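You operate a simulated robot arm through the tools that you are given. There is no shell and no other tool. Be economical: measure what you need, move in short steps, check, and stop when the job is done.

You are at the controls of a simulated two-armed robot. One attempt, no reset.

JOB
Take the lid off the can marked "boat oil" on the store bench and lay it down there.

Only the result counts: the job must be done as asked and must still hold three seconds after the hand-in. Knocking over, shifting, dropping, spilling or breaking anything else fails it. Lids that push on must go on centred and level and be pressed home; caps that screw on are set level and turned clockwise until they are tight.

ROBOT AND FRAMES
Two 7-joint arms with two-finger grippers on one trunk, on a base that drives. Base frame: it is fixed to the floor where the robot stands at the start and does not move with it; the origin is under the middle of the robot, x ahead of it, y to its left, z up. Lengths are in mm, angles in degrees, forces in N, time in s.
The left shoulder is at the start at [78, 151, 963], the right one opposite. With the tool pointing down near the work surface each hand reaches from about 100 to 780 mm from the robot's upright axis, wherever it stands, measured 20 degrees to its own side. Payload 2.54 kg a hand.
Tool frame (each hand has its own): the origin (TCP) lies between the finger pads and is the grasp point; the fingertips stand 30 mm ahead of it; z points along the fingers, y is the line along which they close. Largest opening 116 mm; the body of the gripper starts 95 mm behind the TCP.
Orientation is told as [roll, pitch, yaw] about the base's x, y, z axes, in that order, counted from this pose: with the fingers straight down and closing along the base's y, the tool's x points along the base's -x, its y along +y and its z along -z.

CONTROLS
- The arms move only by the tool drive_tool. It takes "left_deltas", "right_deltas" or both (then of equal length, played together; a hand with none holds still); each is a list of rows, each an object (a shift or turn left out is 0, a gripper value left out holds the last) with "grip": the opening, from 0 (shut) to 1 (fully open); "dp": the shift along the tool's x, y, z in units of 250 mm (1.0 is 250 mm), a list of three; "angular": the turn, a rotation vector about the tool's x, y, z in units of 45 degrees (1.0 is 45 degrees), a list of three. In form: [{"grip": grip, "dp": [tx, ty, tz], "angular": [wx, wy, wz]}, ...]. A call has 1 to 10 rows; each row is the pose to reach, as a shift and turn from the pose commanded when the call began, along the tool's axes at that moment. A call with a number of a shift or a turn outside -1 to 1 is refused whole. Each row takes 0.2 s and may step no farther than 50 mm and 8.6 degrees from the row before; otherwise, or with a gripper value out of range, the whole call is refused. Where a pose cannot be reached the arm comes as near as it can. A force on the tool above 40 N (or 10 N above the force at the start of the call, whichever is more), or a blocked arm, ends the call early, and 0.2 s more pass. Each finger travels about 72 mm/s and halts on what it meets, pressing with about 29 N; the grip force reading is that of the motor and also rises with nothing between the fingers. The clock runs only during rows and for 0.2 s after the last one: add rows that repeat a pose to give the fingers time. It gives the time, the measured TCP pose, the force on the tool (base axes), the opening and the grip force at its end, in the units of the frame above (readings bear some noise), with the torque about the TCP (base axes, N m) and any sound that the robot's microphone picked up.
- Cameras (640 x 400 px; columns grow to the right, rows downward): "scene" is now at [142.2, 20, 1150]; the picture's right is [0.24, -0.97, 0.00], its down [0.10, 0.03, -0.99] and it looks along [0.97, 0.24, 0.11] (base axes); focal length 214 px, centre (320, 200). "left" rides on the left gripper at [69, 15, -122] in its tool frame; the picture's right is [-0.22, 0.98, 0.00], its down [-0.83, -0.18, -0.53] and it looks along [-0.52, -0.12, 0.85] (tool axes); focal length 251 px, centre (320, 200). "right" rides on the right gripper at [69, -15, -122] in its tool frame; the picture's right is [0.21, 0.98, 0.00], its down [-0.83, 0.18, -0.53] and it looks along [-0.52, 0.11, 0.85] (tool axes); focal length 251 px, centre (320, 200). There is no depth. A picture from a camera that has moved, and an enlarged one, comes with that camera's place and axes in the base frame and with its lens. The place of the scene camera against the robot may be out by one fixed shift of up to 12 mm in any direction.
- capture(camera): a new picture of that camera. The clock stands still meanwhile.
- move_column(by): slides the trunk up (or, below 0, down) by that many mm; the arms and the scene camera ride with it, the base frame stays. It gives what a move gives, with no picture.
- steer(legs): drives the robot by 1 to 6 legs, each [ahead, left, turn to the left] in mm, mm and degrees, along the robot's own axes; the way and the turn of a leg run together, so that a leg with both is an arc; at most 1500 mm and 180 degrees a leg. The arms and the cameras ride along, it lands a little off, and it stops where it bumps. It gives what a move gives.
- aim_head(pan, tilt): turns the head with the scene camera to pan (to the left, within 80 degrees either way) and tilt (down, from -29 to 69), counted from straight ahead of the robot. It gives what a move gives.
- enlarge(camera, box): a new picture of the part [left, top, right, bottom] of that camera's present view, enlarged. The clock stands still meanwhile.
- job_done(): hands the job in; it is judged then, once.

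Work in short steps. Places have to be worked out from the pictures, the camera data and where the tool is seen: move nearer, look again, correct. Check each grasp and each placing, and mend what went wrong. You have 120 turns and 88 pictures in all, those below and enlarged ones among them. Open the grippers and draw the arms clear of the work before you hand the job in, unless the task says otherwise; then end with one line.

The tools are called after ">>>" as name(argument=value, ...) on one line, values as JSON. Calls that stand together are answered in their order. drive_tool: Moves the arms, as the interface text tells. Its arguments: {"type":"object","properties":{"left_deltas":{"type":"array"},"right_deltas":{"type":"array"}},"required":[]} The other tools are called the same way: move_column (by) slides the trunk up or down; steer (legs) drives the base; aim_head (pan, tilt) turns the head that bears the scene camera; capture (camera) takes a picture; enlarge (camera, box) takes an enlarged picture of a part of a camera's view; job_done () hands the job in.

At the start:

```text
time_s: 0.0
left_position: [388.1, 382.9, 1186.8]
left_orientation: [0.0, -0.3, 0.1]
left_force: [0.0, -0.9, -0.6]
left_moment: [0.0, 0.02, 0.01]
left_width: 116.0
left_grip_force: 0.1
right_position: [327.8, -59.7, 1212.7]
right_orientation: [0.1, 0.0, 0.1]
right_force: [0.2, -0.1, 0.0]
right_moment: [-0.05, -0.01, 0.01]
right_width: 116.3
right_grip_force: 0.0
trunk travel left (down, up): [-200.0, 89.0]
robot x, y, heading: [2.8, 1.9, 0.0]
head pan, tilt: [13.8, -6.1]
```

scene: 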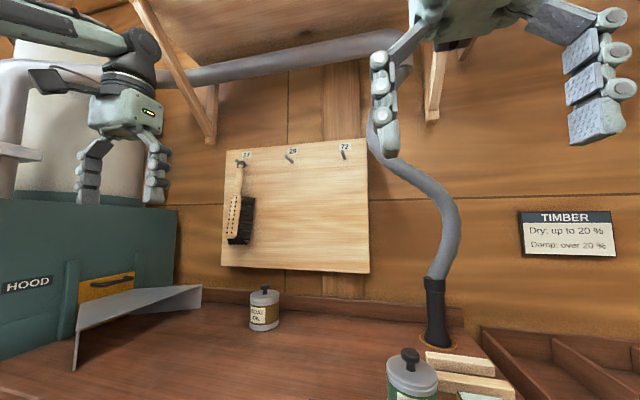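
right: 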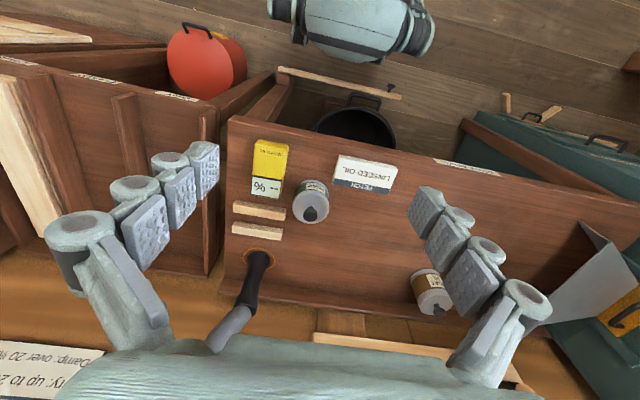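
left: 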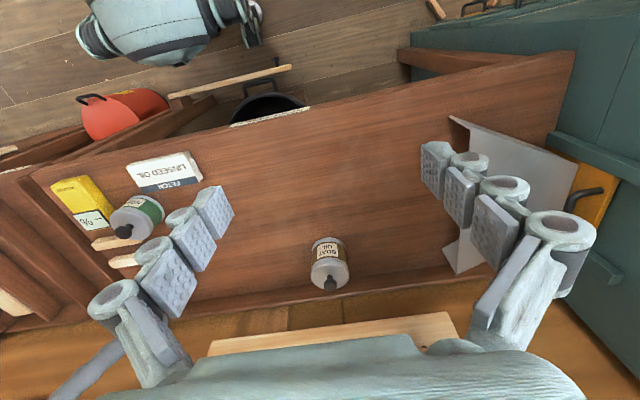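

I see the boat oil can at the back of the bench; the other can stands to its right. I aim the head down for an overview and enlarge the can.

>>> enlarge(camera="scene", box=[200, 260, 328, 340])

>>> enlarge(camera="left", box=[270, 215, 398, 295])

>>> aim_head(pan=10, tilt=40)

>>> capture(camera="scene")

```text
5.00 times, centred on (264, 300) of scene
camera zoom: at [142.2, 20.0, 1150.0], right [0.24, -0.97, 0.0], down [0.1, 0.03, -0.99], along [0.97, 0.24, 0.11], focal length 1072 px, centre (600, -300)
```

zoom: 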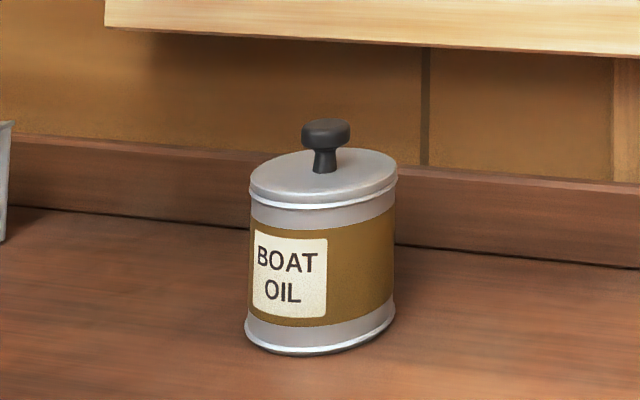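

```text
5.00 times, centred on (334, 255) of left
camera zoom: at [318.4, 397.9, 1307.2], right [0.21, 0.98, 0.0], down [0.82, -0.18, 0.54], along [0.53, -0.11, -0.84], focal length 1257 px, centre (250, -75)
```

zoom: 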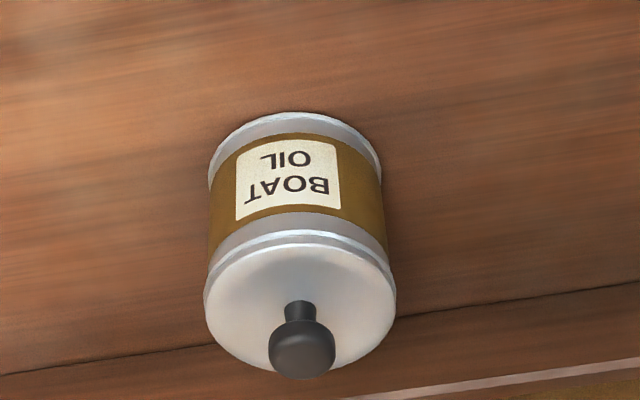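

```text
time_s: 1.1
left_position: [387.8, 384.3, 1186.4]
left_orientation: [0.1, -0.3, 0.1]
left_force: [-0.1, 0.3, 0.2]
left_moment: [-0.02, -0.01, 0.0]
left_width: 116.2
left_grip_force: 0.0
right_position: [328.8, -58.6, 1212.2]
right_orientation: [0.0, 0.0, -0.1]
right_force: [0.8, -0.2, 0.7]
right_moment: [-0.02, 0.01, -0.02]
right_width: 115.8
right_grip_force: 0.2
trunk travel left (down, up): [-200.0, 89.0]
robot x, y, heading: [-2.6, -2.0, 0.1]
head pan, tilt: [10.0, 40.0]
```

```text
82 pictures are left
camera scene: at [141.6, 14.1, 1077.0], right [0.17, -0.98, 0.0], down [-0.63, -0.11, -0.77], along [0.75, 0.13, -0.64], focal length 214 px, centre (320, 200)
```

scene: 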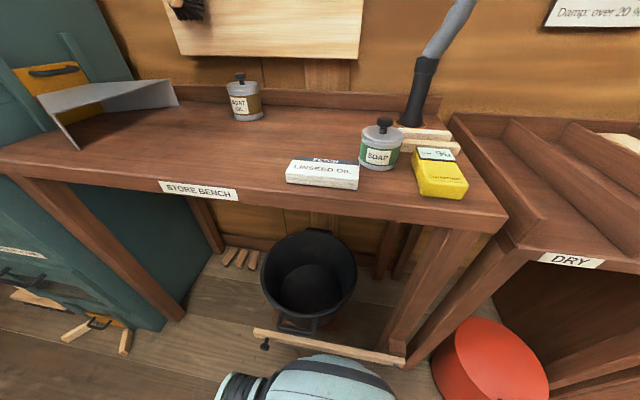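

By triangulation the knob is near (734, 332, 971), which is just beyond the reach given. The bench top is at about z 864 and its front edge at about x 385. I look straight down to see how much room there is to drive forward.

>>> aim_head(pan=0, tilt=69)

>>> capture(camera="scene")

>>> capture(camera="left")

```text
time_s: 2.1
left_position: [387.9, 383.7, 1185.6]
left_orientation: [0.0, -0.3, 0.2]
left_force: [0.8, 0.5, -0.3]
left_moment: [-0.01, 0.0, 0.02]
left_width: 115.8
left_grip_force: 0.1
right_position: [328.1, -59.1, 1210.8]
right_orientation: [0.0, 0.0, 0.0]
right_force: [0.1, -0.2, -0.7]
right_moment: [0.02, 0.0, -0.01]
right_width: 115.9
right_grip_force: 0.1
trunk travel left (down, up): [-200.0, 89.0]
robot x, y, heading: [3.3, 0.2, 0.2]
head pan, tilt: [0.0, 68.8]
```

```text
81 pictures are left
camera scene: at [113.9, -0.7, 1040.8], right [0.0, -1.0, 0.0], down [-0.93, 0.0, -0.36], along [0.36, 0.0, -0.93], focal length 214 px, centre (320, 200)
```

scene: 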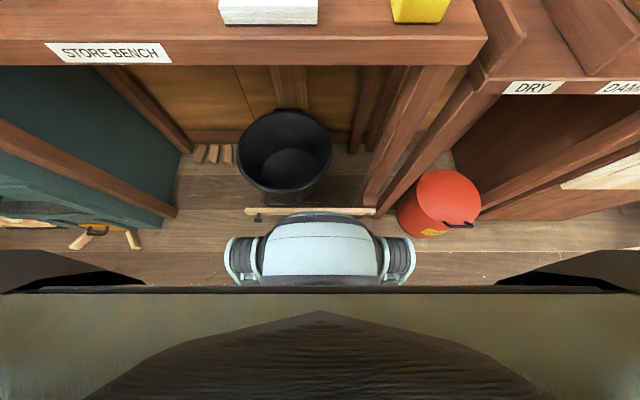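

```text
80 pictures are left
camera left: at [318.4, 397.9, 1307.2], right [0.21, 0.98, 0.0], down [0.82, -0.18, 0.54], along [0.53, -0.11, -0.84], focal length 251 px, centre (320, 200)
```

left: 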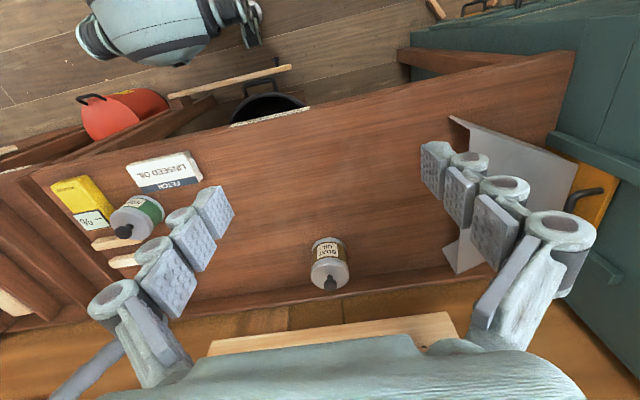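

The base front is at about x 285. The batten ahead of it is at about x 386, z 200. A 55 mm drive forward is safe and brings the can into reach.

>>> steer(legs=[[55, 0, 0]])

>>> aim_head(pan=24, tilt=20)

>>> capture(camera="scene")

>>> capture(camera="left")

```text
time_s: 3.0
left_position: [443.2, 384.3, 1184.7]
left_orientation: [0.1, -0.2, 0.1]
left_force: [0.8, 0.8, -0.2]
left_moment: [-0.03, 0.04, -0.01]
left_width: 116.2
left_grip_force: 0.0
right_position: [384.6, -59.1, 1211.8]
right_orientation: [0.0, 0.1, 0.0]
right_force: [-0.3, 0.4, 0.3]
right_moment: [0.03, 0.03, -0.01]
right_width: 115.8
right_grip_force: 0.0
trunk travel left (down, up): [-200.0, 89.0]
robot x, y, heading: [57.8, -1.0, 0.1]
head pan, tilt: [0.0, 68.8]
```

```text
time_s: 4.2
left_position: [442.7, 383.6, 1186.4]
left_orientation: [-0.1, -0.3, 0.2]
left_force: [-0.5, -0.1, 0.5]
left_moment: [0.02, 0.0, -0.02]
left_width: 116.0
left_grip_force: 0.1
right_position: [383.4, -57.9, 1212.1]
right_orientation: [0.0, 0.0, 0.0]
right_force: [0.4, -0.4, 0.2]
right_moment: [-0.04, -0.04, 0.0]
right_width: 116.3
right_grip_force: 0.1
trunk travel left (down, up): [-200.0, 89.0]
robot x, y, heading: [52.4, -0.5, 0.1]
head pan, tilt: [24.0, 20.0]
```

```text
79 pictures are left
camera scene: at [198.5, 37.3, 1108.2], right [0.41, -0.91, 0.0], down [-0.31, -0.14, -0.94], along [0.86, 0.38, -0.34], focal length 214 px, centre (320, 200)
```

scene: 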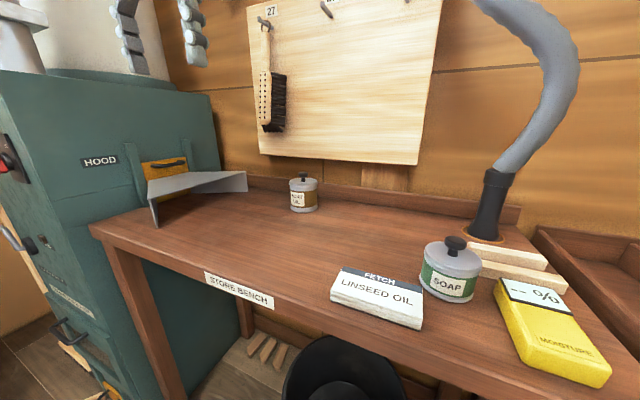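

```text
78 pictures are left
camera left: at [373.5, 398.3, 1307.2], right [0.21, 0.98, 0.0], down [0.82, -0.18, 0.54], along [0.53, -0.11, -0.84], focal length 251 px, centre (320, 200)
```

left: 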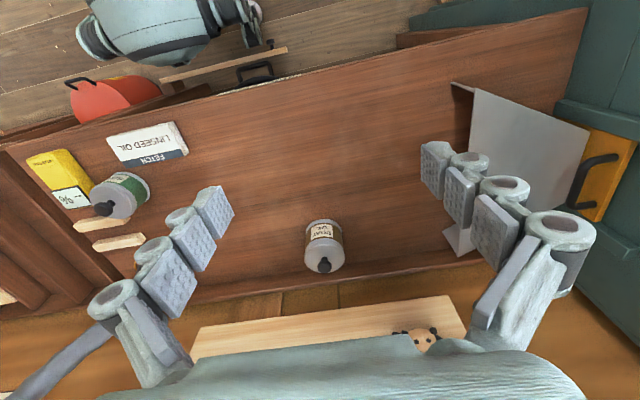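

I move the left hand over the bench towards the can, staying well above it.

>>> drive_tool(left_deltas=[{"grip": 0.7, "dp": [-0.15, -0.026, 0.026]}, {"dp": [-0.3, -0.052, 0.052]}, {"dp": [-0.45, -0.078, 0.078]}, {"dp": [-0.6, -0.104, 0.104]}, {"dp": [-0.75, -0.13, 0.13]}, {"dp": [-0.9, -0.16, 0.16]}, {"dp": [-0.9, -0.16, 0.16]}])

>>> capture(camera="left")

>>> capture(camera="scene")

```text
time_s: 5.8
left_position: [637.1, 352.0, 1109.3]
left_orientation: [-0.1, -0.5, 0.2]
left_force: [0.4, -0.4, -0.2]
left_moment: [0.0, -0.01, -0.01]
left_width: 80.9
left_grip_force: 0.0
left hand out of reach, approached as far as the arm can: row 3, 4, 5, 6, 7
right_position: [383.5, -57.7, 1210.8]
right_orientation: [0.0, -0.1, 0.0]
right_force: [-0.9, -1.0, -0.3]
right_moment: [0.02, -0.04, 0.02]
right_width: 115.9
right_grip_force: 0.0
trunk travel left (down, up): [-200.0, 89.0]
robot x, y, heading: [55.2, 3.3, 0.1]
head pan, tilt: [24.0, 20.0]
```

```text
77 pictures are left
camera left: at [566.3, 366.4, 1230.9], right [0.21, 0.98, 0.0], down [0.82, -0.18, 0.54], along [0.53, -0.11, -0.84], focal length 251 px, centre (320, 200)
```

left: 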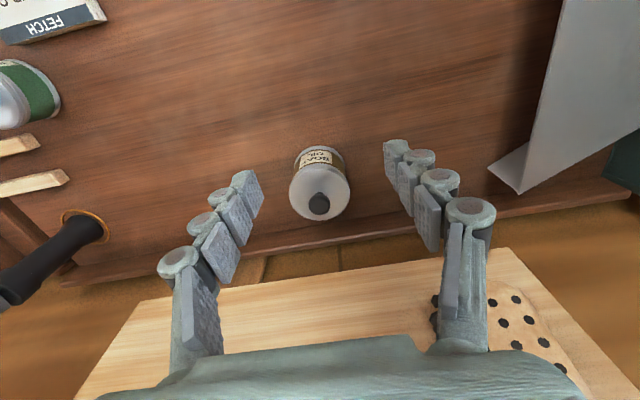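

```text
76 pictures are left
camera scene: at [198.4, 37.4, 1108.3], right [0.41, -0.91, 0.0], down [-0.31, -0.14, -0.94], along [0.86, 0.38, -0.34], focal length 214 px, centre (320, 200)
```

scene: 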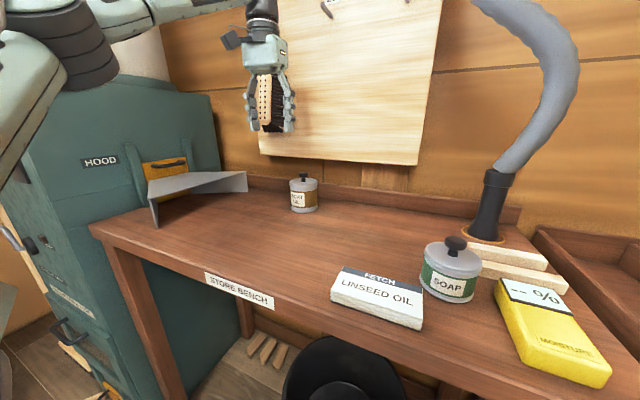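

The reach shrinks with height, so I raise the trunk by 80 mm. The knob fix is confirmed at about (736, 331).

>>> move_column(by=80)

>>> drive_tool(left_deltas=[{"dp": [0, 0, 0.1]}, {"dp": [0, 0, 0.2]}])

```text
time_s: 7.0
left_position: [636.3, 352.1, 1190.2]
left_orientation: [-0.1, -0.4, 0.1]
left_force: [0.4, 0.1, 0.1]
left_moment: [0.02, 0.06, -0.04]
left_width: 80.7
left_grip_force: 0.1
right_position: [384.1, -57.9, 1292.8]
right_orientation: [0.0, 0.1, -0.1]
right_force: [0.0, 0.2, 0.4]
right_moment: [0.0, 0.02, 0.0]
right_width: 116.0
right_grip_force: 0.0
trunk travel left (down, up): [-280.0, 9.0]
robot x, y, heading: [55.1, -0.6, 0.0]
head pan, tilt: [24.0, 20.0]
```

```text
time_s: 7.6
left_position: [636.1, 350.9, 1139.4]
left_orientation: [-0.1, -0.4, 0.1]
left_force: [-0.2, 0.1, 0.0]
left_moment: [0.03, 0.0, 0.01]
left_width: 80.9
left_grip_force: 0.1
right_position: [384.2, -60.1, 1292.1]
right_orientation: [0.0, 0.0, 0.0]
right_force: [0.6, -0.3, 0.1]
right_moment: [0.01, 0.05, 0.01]
right_width: 116.1
right_grip_force: 0.0
trunk travel left (down, up): [-280.0, 9.0]
robot x, y, heading: [52.7, -0.1, 0.4]
head pan, tilt: [24.0, 20.0]
```

The hand responds as expected. I lower it and then move forward to stand over the knob at TCP z of about 1030.

>>> drive_tool(left_deltas=[{"dp": [0, 0, 0.15]}, {"dp": [0, 0, 0.3]}, {"dp": [0, -0.04, 0.436]}, {"dp": [-0.15, -0.08, 0.436]}, {"dp": [-0.28, -0.08, 0.436]}, {"dp": [-0.4, -0.08, 0.436]}, {"dp": [-0.4, -0.08, 0.436]}])

>>> capture(camera="left")

>>> aim_head(pan=30, tilt=20)

>>> capture(camera="scene")

```text
time_s: 9.2
left_position: [732.3, 332.4, 1032.9]
left_orientation: [0.0, -0.5, 0.1]
left_force: [0.5, 0.1, 0.2]
left_moment: [0.01, 0.0, -0.01]
left_width: 81.2
left_grip_force: 0.1
right_position: [382.0, -59.1, 1293.3]
right_orientation: [-0.1, -0.1, 0.1]
right_force: [-0.2, 0.1, 0.3]
right_moment: [0.03, -0.05, -0.02]
right_width: 115.8
right_grip_force: 0.1
trunk travel left (down, up): [-280.0, 9.0]
robot x, y, heading: [55.7, 0.4, 0.2]
head pan, tilt: [24.0, 20.0]
```

```text
75 pictures are left
camera left: at [662.2, 348.0, 1153.3], right [0.21, 0.98, 0.0], down [0.82, -0.18, 0.54], along [0.53, -0.11, -0.84], focal length 251 px, centre (320, 200)
```

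left: 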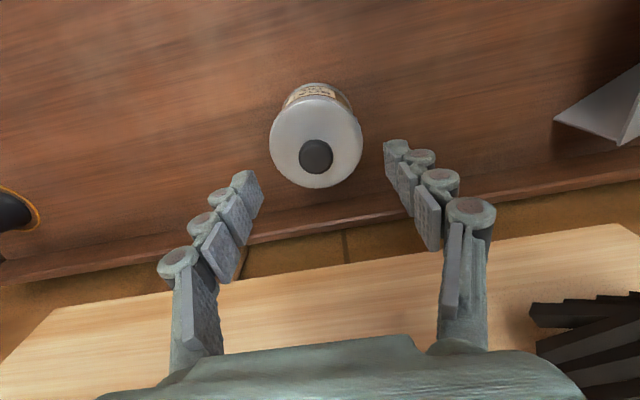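

```text
time_s: 9.8
left_position: [732.2, 333.3, 1030.7]
left_orientation: [0.1, -0.4, 0.0]
left_force: [0.2, 0.1, -0.6]
left_moment: [-0.01, 0.03, 0.02]
left_width: 81.3
left_grip_force: 0.1
right_position: [383.0, -59.2, 1292.3]
right_orientation: [-0.1, 0.1, 0.1]
right_force: [0.3, 0.6, -0.9]
right_moment: [0.01, 0.01, 0.01]
right_width: 116.2
right_grip_force: 0.1
trunk travel left (down, up): [-280.0, 9.0]
robot x, y, heading: [54.0, -0.4, -0.0]
head pan, tilt: [30.0, 20.0]
```

```text
74 pictures are left
camera scene: at [194.1, 46.0, 1188.3], right [0.5, -0.87, 0.0], down [-0.3, -0.17, -0.94], along [0.81, 0.47, -0.34], focal length 214 px, centre (320, 200)
```

scene: 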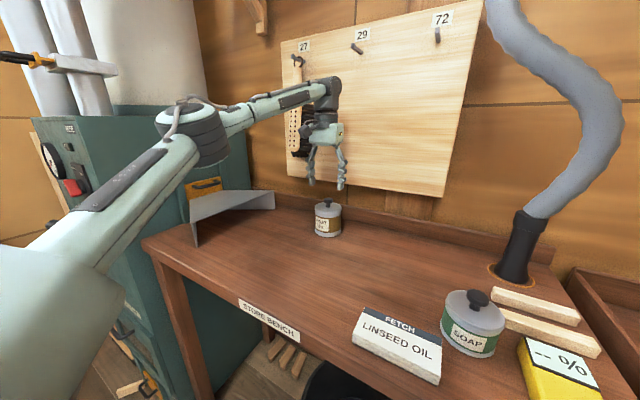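

I enlarge to gauge the knob height against the fingertips.

>>> enlarge(camera="scene", box=[264, 160, 392, 240])

```text
5.00 times, centred on (328, 200) of scene
camera zoom: at [194.1, 46.0, 1188.3], right [0.5, -0.87, 0.0], down [-0.3, -0.17, -0.94], along [0.81, 0.47, -0.34], focal length 1072 px, centre (280, 200)
```

zoom: 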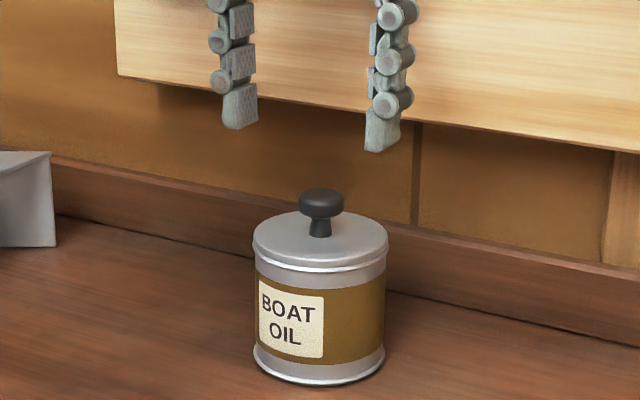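

The knob top is at about z 967 and the lid top at about 940. I correct x and y slightly and descend to TCP z 980, with the opening at 58 mm.

>>> drive_tool(left_deltas=[{"grip": 0.5, "dp": [-0.01, -0.01, 0]}, {"dp": [-0.01, -0.01, 0.08]}, {"dp": [-0.01, -0.01, 0.14]}, {"dp": [-0.01, -0.01, 0.2]}, {"dp": [-0.01, -0.01, 0.2]}])

>>> capture(camera="left")

>>> enlarge(camera="scene", box=[264, 160, 392, 240])

```text
time_s: 11.0
left_position: [740.4, 329.8, 980.9]
left_orientation: [-0.2, -0.5, 0.1]
left_force: [0.0, -0.2, 0.5]
left_moment: [0.03, 0.01, 0.01]
left_width: 58.1
left_grip_force: 0.1
left hand out of reach, approached as far as the arm can: row 1
right_position: [383.9, -57.8, 1292.0]
right_orientation: [0.0, 0.0, 0.0]
right_force: [-0.2, 0.1, 0.1]
right_moment: [-0.04, 0.0, 0.0]
right_width: 116.2
right_grip_force: 0.1
trunk travel left (down, up): [-280.0, 9.0]
robot x, y, heading: [57.4, 2.1, 0.2]
head pan, tilt: [30.0, 20.0]
```

```text
72 pictures are left
camera left: at [670.7, 344.2, 1102.4], right [0.21, 0.98, 0.0], down [0.82, -0.18, 0.54], along [0.53, -0.11, -0.84], focal length 251 px, centre (320, 200)
```

left: 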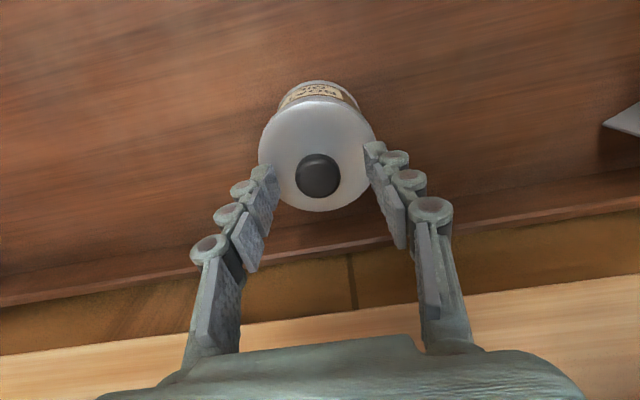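

```text
5.00 times, centred on (328, 200) of scene
camera zoom: at [193.9, 46.0, 1188.3], right [0.5, -0.87, 0.0], down [-0.3, -0.17, -0.94], along [0.81, 0.47, -0.34], focal length 1072 px, centre (280, 200)
```

zoom: 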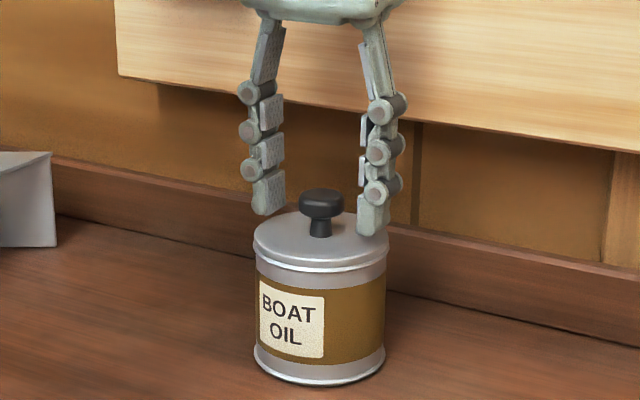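

The hand is centred on the knob, with the tips about 8 mm above the lid. I drop 4 mm and close on the knob.

>>> drive_tool(left_deltas=[{"dp": [0, 0, 0.016]}, {"grip": 0.3, "dp": [0, 0, 0.016]}, {"grip": 0.1, "dp": [0, 0, 0.016]}, {"grip": 0.1, "dp": [0, 0, 0.016]}, {"grip": 0.1, "dp": [0, 0, 0.016]}])

>>> enlarge(camera="scene", box=[264, 160, 392, 240])

```text
time_s: 12.2
left_position: [740.8, 329.4, 976.7]
left_orientation: [-0.1, -0.4, 0.1]
left_force: [-0.1, -1.5, -0.8]
left_moment: [-0.06, 0.06, -0.02]
left_width: 25.3
left_grip_force: 29.0
right_position: [384.3, -59.3, 1292.0]
right_orientation: [-0.1, 0.0, 0.0]
right_force: [-0.5, -0.1, -0.7]
right_moment: [-0.01, -0.02, 0.0]
right_width: 116.1
right_grip_force: 0.2
trunk travel left (down, up): [-280.0, 9.0]
robot x, y, heading: [54.3, -3.8, -0.1]
head pan, tilt: [30.0, 20.0]
```

```text
5.00 times, centred on (328, 200) of scene
camera zoom: at [194.1, 46.0, 1188.3], right [0.5, -0.87, 0.0], down [-0.3, -0.17, -0.94], along [0.81, 0.47, -0.34], focal length 1072 px, centre (280, 200)
```

zoom: 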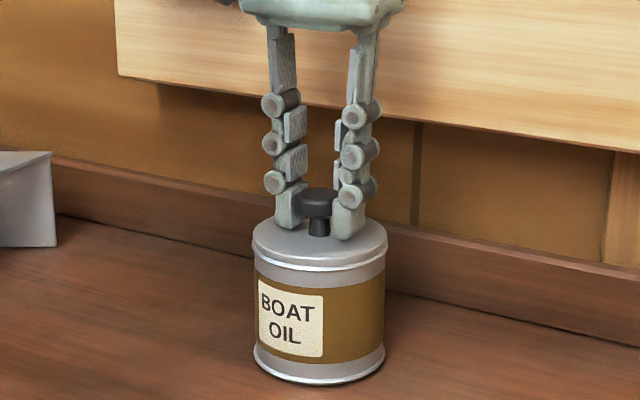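

The knob is held, with the width at 25 mm and force at 29 N. I lift gently straight up, small steps, and watch the force.

>>> drive_tool(left_deltas=[{"dp": [0, 0, -0.008]}, {"dp": [0, 0, -0.016]}, {"dp": [0, 0, -0.024]}, {"dp": [0, 0, -0.024]}])

>>> enlarge(camera="scene", box=[264, 160, 392, 240])

```text
time_s: 13.2
left_position: [740.9, 330.9, 981.0]
left_orientation: [-0.1, -0.5, 0.2]
left_force: [0.8, -0.2, -3.8]
left_moment: [0.0, -0.04, -0.01]
left_width: 25.5
left_grip_force: 28.8
right_position: [384.3, -58.3, 1290.5]
right_orientation: [0.0, -0.1, 0.0]
right_force: [0.8, -0.4, -0.5]
right_moment: [0.01, 0.04, -0.02]
right_width: 115.9
right_grip_force: 0.1
trunk travel left (down, up): [-280.0, 9.0]
robot x, y, heading: [57.5, 1.1, 0.0]
head pan, tilt: [30.0, 20.0]
```

```text
5.00 times, centred on (328, 200) of scene
camera zoom: at [194.4, 46.2, 1188.2], right [0.5, -0.87, 0.0], down [-0.3, -0.17, -0.94], along [0.81, 0.47, -0.34], focal length 1072 px, centre (280, 200)
```

zoom: 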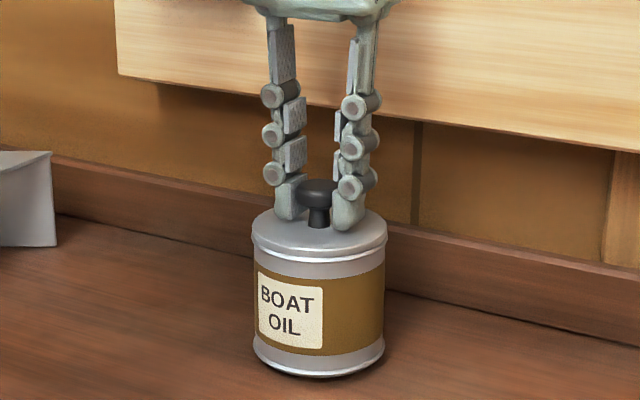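

The whole can rose with the lid: the force is 3.8 N, and its bottom moved in the picture. The lid is tight, so the can has to be held by the other hand. I put it back down.

>>> drive_tool(left_deltas=[{"dp": [0, 0, 0.008]}, {"dp": [0, 0, 0.016]}, {"dp": [0, 0, 0.02]}, {"dp": [0, 0, 0.02]}])

>>> enlarge(camera="scene", box=[264, 160, 392, 240])

```text
time_s: 14.2
left_position: [740.5, 328.7, 977.9]
left_orientation: [-0.1, -0.4, 0.1]
left_force: [-0.3, 1.3, -3.9]
left_moment: [0.01, 0.02, -0.03]
left_width: 25.4
left_grip_force: 29.4
right_position: [384.1, -58.1, 1292.3]
right_orientation: [0.1, 0.0, 0.0]
right_force: [-0.3, -0.3, 1.2]
right_moment: [0.02, 0.0, 0.0]
right_width: 115.9
right_grip_force: 0.0
trunk travel left (down, up): [-280.0, 9.0]
robot x, y, heading: [58.4, 0.3, 0.0]
head pan, tilt: [30.0, 20.0]
```

```text
5.00 times, centred on (328, 200) of scene
camera zoom: at [194.4, 46.2, 1188.2], right [0.5, -0.87, 0.0], down [-0.3, -0.17, -0.94], along [0.81, 0.47, -0.34], focal length 1072 px, centre (280, 200)
```

zoom: 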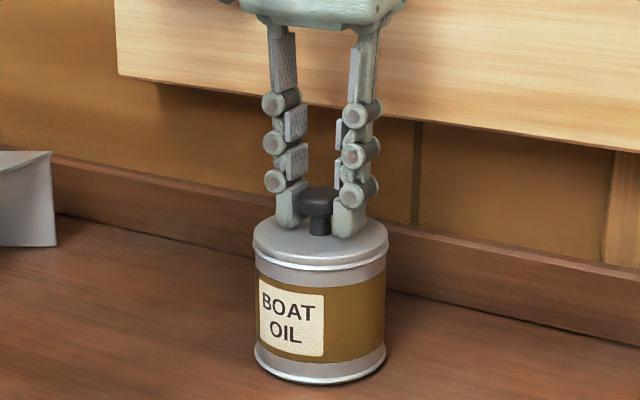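

The can still hangs about 1 mm above the bench. I lower until it is supported, release, and lift clear. Then I shift the robot left so the right hand can hold the can while the left pulls the lid.

>>> drive_tool(left_deltas=[{"dp": [0, 0, 0.004]}, {"dp": [0, 0, 0.006]}, {"dp": [0, 0, 0.006]}])

```text
time_s: 15.0
left_position: [740.5, 327.7, 977.6]
left_orientation: [-0.1, -0.4, 0.2]
left_force: [-0.1, -1.5, 0.9]
left_moment: [0.11, -0.06, -0.03]
left_width: 25.5
left_grip_force: 29.1
right_position: [384.3, -58.2, 1290.6]
right_orientation: [0.0, -0.1, -0.1]
right_force: [0.5, -0.5, 0.6]
right_moment: [0.01, 0.0, 0.02]
right_width: 116.0
right_grip_force: 0.1
trunk travel left (down, up): [-280.0, 9.0]
robot x, y, heading: [56.2, 0.9, 0.1]
head pan, tilt: [30.0, 20.0]
```

The can is supported. I open, lift and draw the left hand back before driving.

>>> drive_tool(left_deltas=[{"grip": 0.3}, {"grip": 0.5}, {"grip": 0.5}, {"grip": 0.5, "dp": [0, 0, -0.1]}, {"dp": [0, 0, -0.24]}, {"dp": [0.15, 0, -0.36]}, {"dp": [0.3, 0, -0.42]}, {"dp": [0.45, 0, -0.42]}, {"dp": [0.6, 0, -0.42]}])

>>> steer(legs=[[0, 160, 0]])

>>> aim_head(pan=10, tilt=25)

>>> capture(camera="scene")

```text
time_s: 17.0
left_position: [588.9, 332.1, 1080.8]
left_orientation: [-0.1, -0.4, 0.3]
left_force: [-0.2, 0.0, 0.3]
left_moment: [-0.01, 0.01, 0.0]
left_width: 57.9
left_grip_force: 0.0
left hand out of reach, approached as far as the arm can: row 5
right_position: [383.4, -57.0, 1292.2]
right_orientation: [0.0, 0.0, 0.0]
right_force: [-0.5, -0.9, -0.3]
right_moment: [-0.02, 0.04, 0.01]
right_width: 116.0
right_grip_force: 0.1
trunk travel left (down, up): [-280.0, 9.0]
robot x, y, heading: [58.6, 5.3, 0.3]
head pan, tilt: [30.0, 20.0]
```

```text
time_s: 19.2
left_position: [592.7, 491.2, 1082.4]
left_orientation: [-0.1, -0.4, 0.0]
left_force: [-0.2, 0.1, -0.1]
left_moment: [-0.05, 0.02, 0.04]
left_width: 57.9
left_grip_force: 0.1
right_position: [383.2, 101.8, 1292.7]
right_orientation: [0.0, 0.1, -0.2]
right_force: [-0.7, 0.2, -0.3]
right_moment: [0.0, -0.01, 0.0]
right_width: 115.8
right_grip_force: 0.0
trunk travel left (down, up): [-280.0, 9.0]
robot x, y, heading: [52.9, 159.8, -0.3]
head pan, tilt: [30.0, 20.0]
```

```text
time_s: 20.0
left_position: [592.4, 490.4, 1082.7]
left_orientation: [0.0, -0.4, -0.1]
left_force: [0.2, 0.5, 0.2]
left_moment: [-0.02, -0.01, 0.0]
left_width: 58.0
left_grip_force: 0.0
right_position: [383.6, 100.1, 1292.3]
right_orientation: [0.0, 0.0, -0.1]
right_force: [0.7, 0.8, -1.3]
right_moment: [0.03, 0.0, 0.02]
right_width: 115.9
right_grip_force: 0.1
trunk travel left (down, up): [-280.0, 9.0]
robot x, y, heading: [52.8, 159.5, -0.2]
head pan, tilt: [10.0, 25.0]
```

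```text
67 pictures are left
camera scene: at [204.3, 175.2, 1180.2], right [0.17, -0.98, 0.0], down [-0.42, -0.07, -0.91], along [0.89, 0.16, -0.42], focal length 214 px, centre (320, 200)
```

scene: 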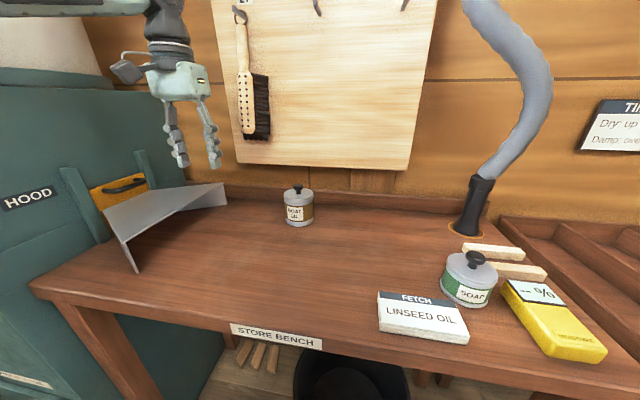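

The can stands upright. Now I turn the right hand: 90° about its axis so it closes along x with the camera up after tilting.

>>> drive_tool(right_deltas=[{"grip": 1, "angular": [0, 0, 0.167]}, {"angular": [0, 0, 0.333]}, {"angular": [0, 0, 0.5]}, {"angular": [0, 0, 0.667]}, {"angular": [0, 0, 0.833]}, {"angular": [0, 0, 1]}])

>>> drive_tool(right_deltas=[{"grip": 1, "angular": [0, 0, 0.167]}, {"angular": [0, 0, 0.333]}, {"angular": [0, 0, 0.5]}, {"angular": [0, 0, 0.667]}, {"angular": [0, 0, 0.833]}, {"angular": [0, 0, 1]}])

```text
time_s: 21.4
left_position: [591.7, 489.8, 1081.7]
left_orientation: [0.0, -0.3, 0.1]
left_force: [0.2, 0.6, 0.2]
left_moment: [0.0, 0.01, 0.03]
left_width: 58.2
left_grip_force: 0.1
right_position: [383.4, 101.0, 1291.7]
right_orientation: [0.0, 0.0, -45.3]
right_force: [-0.5, 0.1, 0.1]
right_moment: [0.01, -0.03, 0.02]
right_width: 116.2
right_grip_force: 0.1
trunk travel left (down, up): [-280.0, 9.0]
robot x, y, heading: [51.9, 162.2, -0.1]
head pan, tilt: [10.0, 25.0]
```

```text
time_s: 22.8
left_position: [591.9, 489.7, 1081.2]
left_orientation: [0.0, -0.4, 0.1]
left_force: [-0.6, -0.5, 1.2]
left_moment: [0.0, -0.03, 0.0]
left_width: 58.0
left_grip_force: 0.1
right_position: [383.8, 100.7, 1291.3]
right_orientation: [-0.1, 0.0, -90.3]
right_force: [-0.4, 0.2, -0.6]
right_moment: [-0.04, 0.02, 0.01]
right_width: 116.0
right_grip_force: 0.0
trunk travel left (down, up): [-280.0, 9.0]
robot x, y, heading: [58.8, 161.5, 0.0]
head pan, tilt: [10.0, 25.0]
```

The yaw is right. Now I tilt 45° towards +y while moving ahead and down to about (560, 100, 1160).

>>> drive_tool(right_deltas=[{"dp": [0, 0.117, 0.087], "angular": [0, 0.167, 0]}, {"dp": [0, 0.235, 0.175], "angular": [0, 0.333, 0]}, {"dp": [0, 0.352, 0.262], "angular": [0, 0.5, 0]}, {"dp": [0, 0.47, 0.35], "angular": [0, 0.667, 0]}, {"dp": [0, 0.587, 0.437], "angular": [0, 0.833, 0]}, {"dp": [0, 0.704, 0.524], "angular": [0, 1, 0]}])

>>> capture(camera="right")

>>> capture(camera="scene")

```text
time_s: 24.2
left_position: [593.5, 489.5, 1081.1]
left_orientation: [0.0, -0.4, -0.1]
left_force: [0.0, 0.5, -0.4]
left_moment: [0.01, 0.0, -0.03]
left_width: 58.1
left_grip_force: 0.0
right_position: [562.0, 102.2, 1160.4]
right_orientation: [0.0, 45.1, -90.1]
right_force: [0.1, -0.3, 0.4]
right_moment: [0.0, 0.01, 0.02]
right_width: 115.9
right_grip_force: 0.0
trunk travel left (down, up): [-280.0, 9.0]
robot x, y, heading: [56.0, 163.0, -0.0]
head pan, tilt: [10.0, 25.0]
```

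```text
66 pictures are left
camera right: at [545.8, 63.7, 1294.6], right [0.98, 0.15, 0.15], down [0.18, -0.96, -0.21], along [0.12, 0.23, -0.97], focal length 251 px, centre (320, 200)
```

right: 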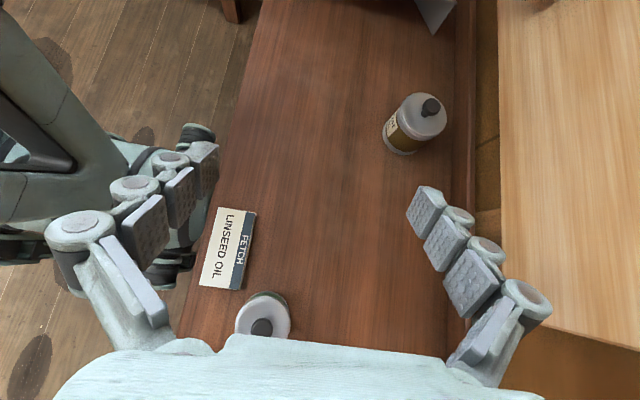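

```text
65 pictures are left
camera scene: at [205.0, 174.7, 1180.1], right [0.17, -0.99, 0.0], down [-0.42, -0.07, -0.91], along [0.89, 0.16, -0.42], focal length 214 px, centre (320, 200)
```

scene: 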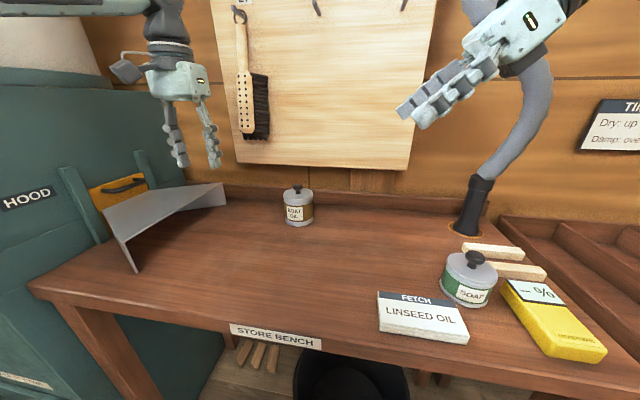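

Both views agree on the can at about (740, 328). I move the right hand to the stand-off point (740, 215, 968) and tilt another 15°, so it can then advance along its axis onto the can body.

>>> drive_tool(right_deltas=[{"dp": [-0.03, 0.1, 0.12], "angular": [0, 0.04, 0]}, {"dp": [-0.06, 0.2, 0.24], "angular": [0, 0.08, 0]}, {"dp": [-0.093, 0.3, 0.36], "angular": [0, 0.13, 0]}, {"dp": [-0.125, 0.4, 0.48], "angular": [0, 0.18, 0]}, {"dp": [-0.157, 0.5, 0.605], "angular": [0, 0.23, 0]}, {"dp": [-0.19, 0.605, 0.733], "angular": [0, 0.28, 0]}, {"dp": [-0.224, 0.712, 0.862], "angular": [0, 0.333, 0]}, {"dp": [-0.224, 0.712, 0.862], "angular": [0, 0.333, 0]}])

>>> capture(camera="right")

>>> capture(camera="scene")

```text
time_s: 26.0
left_position: [591.9, 490.7, 1081.3]
left_orientation: [0.0, -0.5, 0.1]
left_force: [-0.3, 0.0, 0.3]
left_moment: [0.0, -0.03, -0.01]
left_width: 57.8
left_grip_force: 0.0
right_position: [738.7, 212.4, 970.1]
right_orientation: [0.0, 60.1, -90.1]
right_force: [-0.2, -0.6, -0.9]
right_moment: [-0.01, 0.04, 0.0]
right_width: 116.1
right_grip_force: 0.1
trunk travel left (down, up): [-280.0, 9.0]
robot x, y, heading: [53.5, 159.8, -0.4]
head pan, tilt: [10.0, 25.0]
```

```text
64 pictures are left
camera right: at [722.4, 139.6, 1090.6], right [0.98, 0.1, 0.19], down [0.18, -0.88, -0.45], along [0.12, 0.47, -0.87], focal length 251 px, centre (320, 200)
```

right: 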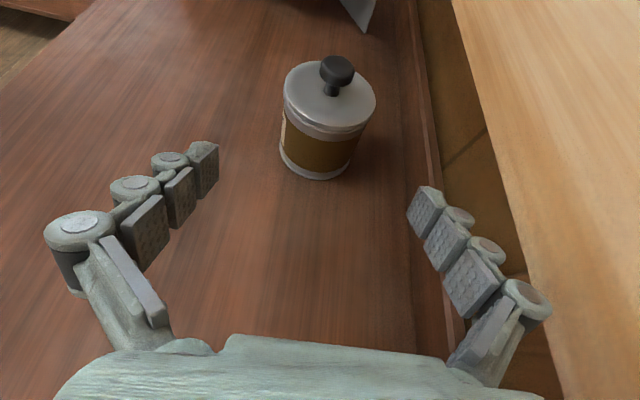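

```text
63 pictures are left
camera scene: at [204.0, 175.0, 1180.3], right [0.17, -0.99, 0.0], down [-0.42, -0.07, -0.91], along [0.89, 0.16, -0.42], focal length 214 px, centre (320, 200)
```

scene: 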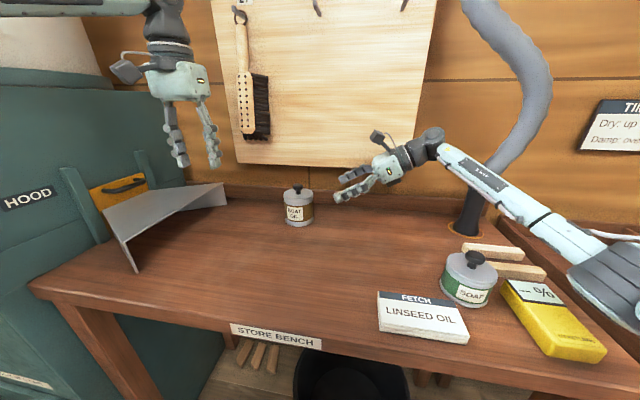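

The hand is aligned with the can. I advance along the tool axis most of the way and look.

>>> drive_tool(right_deltas=[{"dp": [0, 0.005, 0.1]}, {"dp": [0, 0.005, 0.2]}, {"dp": [0, 0.005, 0.3]}, {"dp": [-0.006, 0.005, 0.36]}, {"dp": [-0.006, 0.005, 0.36]}])

>>> capture(camera="right")

>>> capture(camera="scene")

```text
time_s: 27.2
left_position: [592.3, 489.8, 1080.9]
left_orientation: [0.1, -0.3, 0.0]
left_force: [-0.7, -0.3, -0.2]
left_moment: [-0.02, -0.05, 0.0]
left_width: 58.0
left_grip_force: 0.0
right_position: [740.5, 291.1, 923.3]
right_orientation: [0.1, 60.0, -90.1]
right_force: [-1.0, -0.4, -0.1]
right_moment: [0.02, 0.0, -0.04]
right_width: 116.2
right_grip_force: 0.0
trunk travel left (down, up): [-280.0, 9.0]
robot x, y, heading: [55.8, 162.0, -0.2]
head pan, tilt: [10.0, 25.0]
```

```text
62 pictures are left
camera right: at [724.8, 218.3, 1043.0], right [0.98, 0.1, 0.19], down [0.18, -0.88, -0.45], along [0.12, 0.47, -0.87], focal length 251 px, centre (320, 200)
```

right: 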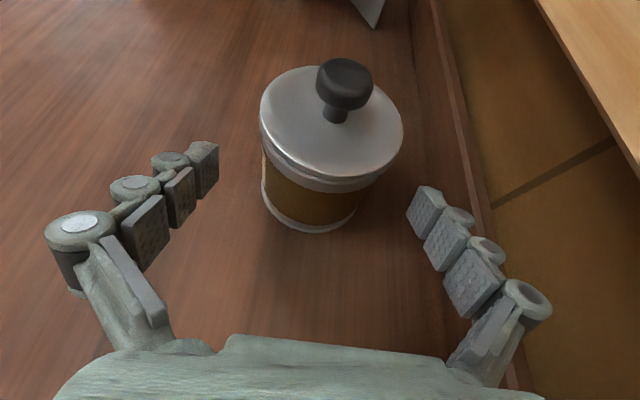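

```text
61 pictures are left
camera scene: at [204.2, 175.0, 1180.2], right [0.17, -0.99, 0.0], down [-0.42, -0.07, -0.91], along [0.89, 0.16, -0.42], focal length 214 px, centre (320, 200)
```

scene: 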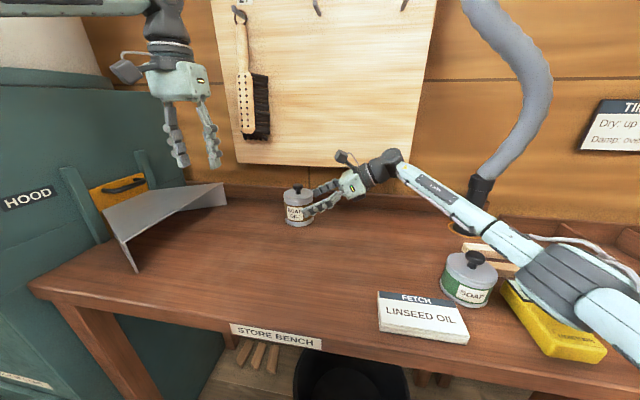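

The right forearm passes near the SOAP can. I look closer before moving on.

>>> aim_head(pan=-20, tilt=35)

>>> capture(camera="scene")

>>> capture(camera="left")

```text
time_s: 28.2
left_position: [591.1, 490.5, 1081.8]
left_orientation: [0.1, -0.4, 0.0]
left_force: [0.7, -0.9, -0.4]
left_moment: [0.02, -0.01, 0.0]
left_width: 57.9
left_grip_force: 0.1
right_position: [739.8, 290.5, 923.0]
right_orientation: [0.0, 60.0, -90.3]
right_force: [-0.4, 0.7, 0.3]
right_moment: [-0.01, 0.03, 0.0]
right_width: 116.3
right_grip_force: 0.1
trunk travel left (down, up): [-280.0, 9.0]
robot x, y, heading: [54.5, 161.8, -0.0]
head pan, tilt: [-20.0, 35.0]
```

```text
60 pictures are left
camera scene: at [196.2, 129.1, 1164.5], right [-0.34, -0.94, 0.0], down [-0.54, 0.2, -0.82], along [0.77, -0.28, -0.57], focal length 214 px, centre (320, 200)
```

scene: 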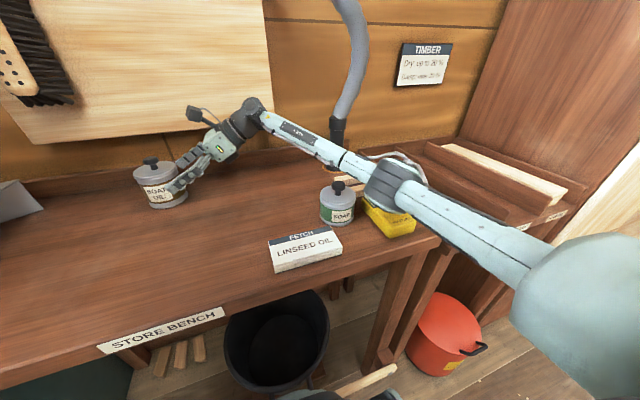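

```text
59 pictures are left
camera left: at [522.3, 505.0, 1202.9], right [0.22, 0.98, 0.0], down [0.82, -0.18, 0.54], along [0.53, -0.12, -0.84], focal length 251 px, centre (320, 200)
```

left: 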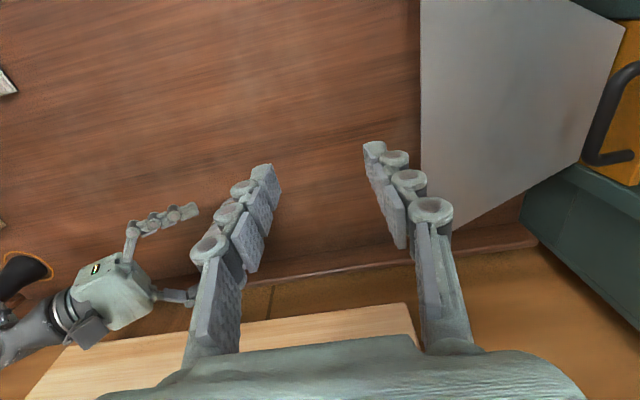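

The forearm may pass within about 20 mm of the SOAP can, which is too close. I back the right hand out along the way it came in and raise it. Then I drive a bit farther left so that the arm stays clear.

>>> drive_tool(right_deltas=[{"dp": [0, 0, -0.12]}, {"dp": [0, 0, -0.24]}, {"dp": [0, 0, -0.36]}, {"dp": [0.06, 0, -0.48]}, {"dp": [0.12, 0, -0.6]}, {"dp": [0.18, -0.05, -0.73]}, {"dp": [0.24, -0.1, -0.85]}, {"dp": [0.3, -0.16, -0.96]}])

>>> drive_tool(left_deltas=[{"dp": [0, -0.12, 0]}, {"dp": [0, -0.24, 0]}, {"dp": [0, -0.36, 0]}])

>>> capture(camera="scene")

```text
time_s: 30.0
left_position: [591.7, 489.6, 1081.2]
left_orientation: [-0.1, -0.4, 0.0]
left_force: [-0.8, 0.4, -0.6]
left_moment: [0.0, -0.01, 0.0]
left_width: 57.9
left_grip_force: 0.1
right_position: [700.0, 118.4, 1108.2]
right_orientation: [0.1, 59.9, -90.2]
right_force: [-1.2, 0.4, 0.2]
right_moment: [0.01, -0.02, 0.04]
right_width: 116.3
right_grip_force: 0.1
trunk travel left (down, up): [-280.0, 9.0]
robot x, y, heading: [58.4, 158.6, 0.0]
head pan, tilt: [-20.0, 35.0]
```

```text
time_s: 30.8
left_position: [589.7, 399.0, 1083.8]
left_orientation: [-0.1, -0.4, -0.1]
left_force: [1.1, 0.2, 0.3]
left_moment: [-0.01, -0.02, -0.01]
left_width: 58.3
left_grip_force: 0.0
right_position: [702.0, 118.4, 1108.1]
right_orientation: [0.0, 60.1, -90.2]
right_force: [-0.1, 0.5, -0.5]
right_moment: [0.04, 0.01, 0.0]
right_width: 116.0
right_grip_force: 0.0
trunk travel left (down, up): [-280.0, 9.0]
robot x, y, heading: [57.6, 158.0, 0.1]
head pan, tilt: [-20.0, 35.0]
```

```text
58 pictures are left
camera scene: at [196.2, 128.4, 1164.4], right [-0.34, -0.94, 0.0], down [-0.54, 0.2, -0.82], along [0.77, -0.28, -0.57], focal length 214 px, centre (320, 200)
```

scene: 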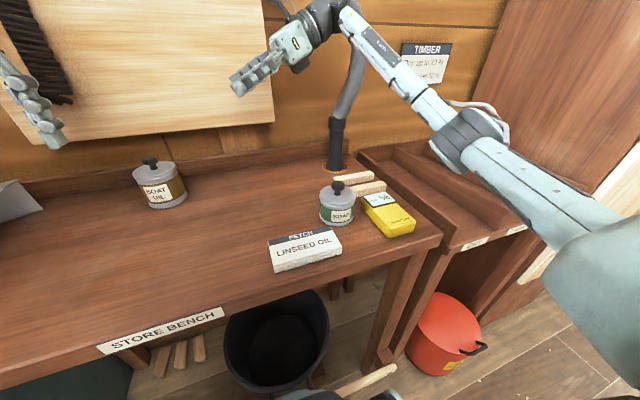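

Everything is still in place. I drive 130 mm further left.

>>> steer(legs=[[0, 130, 0]])

>>> aim_head(pan=-10, tilt=35)

>>> capture(camera="scene")

>>> capture(camera="right")

```text
time_s: 32.7
left_position: [589.7, 530.8, 1083.1]
left_orientation: [-0.1, -0.4, 0.0]
left_force: [-0.8, 1.0, -0.2]
left_moment: [0.0, 0.01, 0.0]
left_width: 58.2
left_grip_force: 0.0
right_position: [699.7, 247.8, 1108.4]
right_orientation: [0.1, 59.9, -90.1]
right_force: [0.1, -0.5, 1.1]
right_moment: [-0.01, 0.03, 0.03]
right_width: 116.1
right_grip_force: 0.1
trunk travel left (down, up): [-280.0, 9.0]
robot x, y, heading: [53.2, 289.1, -0.1]
head pan, tilt: [-20.0, 35.0]
```

```text
time_s: 33.4
left_position: [589.8, 529.1, 1085.2]
left_orientation: [0.1, -0.3, 0.0]
left_force: [-0.8, 0.9, 0.0]
left_moment: [-0.02, 0.03, 0.0]
left_width: 57.9
left_grip_force: 0.1
right_position: [701.2, 247.9, 1108.2]
right_orientation: [0.1, 60.0, -90.1]
right_force: [0.1, 0.1, 0.1]
right_moment: [0.01, 0.02, 0.0]
right_width: 116.2
right_grip_force: 0.1
trunk travel left (down, up): [-280.0, 9.0]
robot x, y, heading: [57.6, 290.7, -0.1]
head pan, tilt: [-10.0, 35.0]
```

```text
57 pictures are left
camera scene: at [200.4, 272.9, 1164.5], right [-0.17, -0.98, 0.0], down [-0.56, 0.1, -0.82], along [0.81, -0.14, -0.57], focal length 214 px, centre (320, 200)
```

scene: 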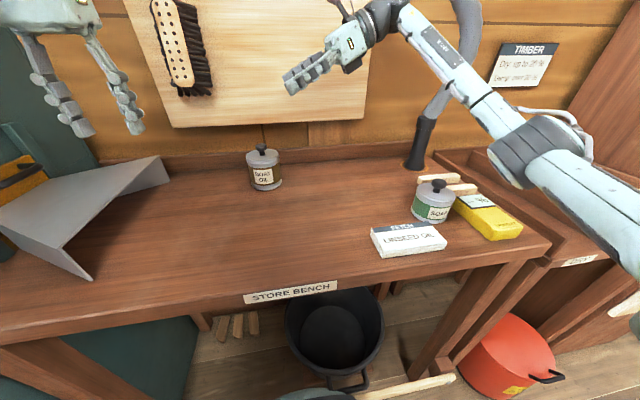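

```text
56 pictures are left
camera right: at [686.2, 176.3, 1228.2], right [0.98, 0.11, 0.19], down [0.18, -0.88, -0.45], along [0.11, 0.47, -0.87], focal length 251 px, centre (320, 200)
```

right: 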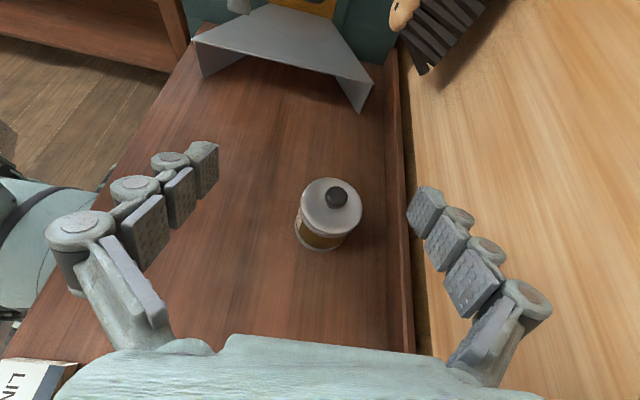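

The can fix is unchanged at (740, 327). I move the right hand to the stand-off point and check the forearm.

>>> drive_tool(right_deltas=[{"dp": [-0.12, 0.04, 0.03]}, {"dp": [-0.24, 0.08, 0.06]}, {"dp": [-0.36, 0.12, 0.1]}, {"dp": [-0.46, 0.16, 0.13]}, {"dp": [-0.554, 0.16, 0.153]}, {"dp": [-0.554, 0.16, 0.153]}])

>>> capture(camera="scene")

```text
time_s: 34.8
left_position: [588.8, 528.7, 1083.5]
left_orientation: [0.1, -0.3, -0.1]
left_force: [0.8, -0.1, -0.2]
left_moment: [0.01, -0.01, 0.02]
left_width: 57.8
left_grip_force: 0.1
right_position: [742.3, 212.7, 968.6]
right_orientation: [0.0, 59.9, -89.9]
right_force: [0.0, -0.2, 0.3]
right_moment: [-0.01, 0.0, 0.0]
right_width: 115.9
right_grip_force: 0.1
trunk travel left (down, up): [-280.0, 9.0]
robot x, y, heading: [56.1, 287.8, -0.2]
head pan, tilt: [-10.0, 35.0]
```

```text
55 pictures are left
camera scene: at [200.3, 273.0, 1164.5], right [-0.17, -0.98, 0.0], down [-0.56, 0.1, -0.82], along [0.81, -0.14, -0.57], focal length 214 px, centre (320, 200)
```

scene: 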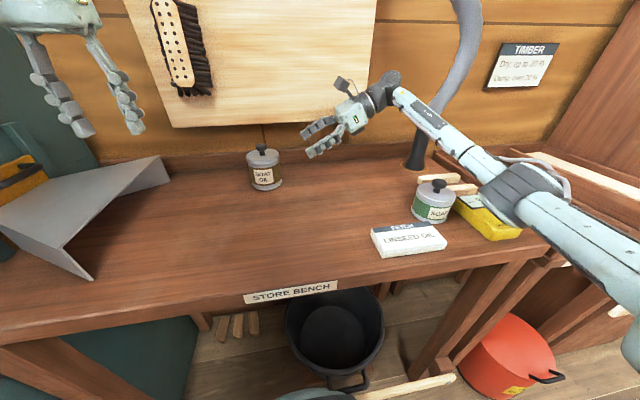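

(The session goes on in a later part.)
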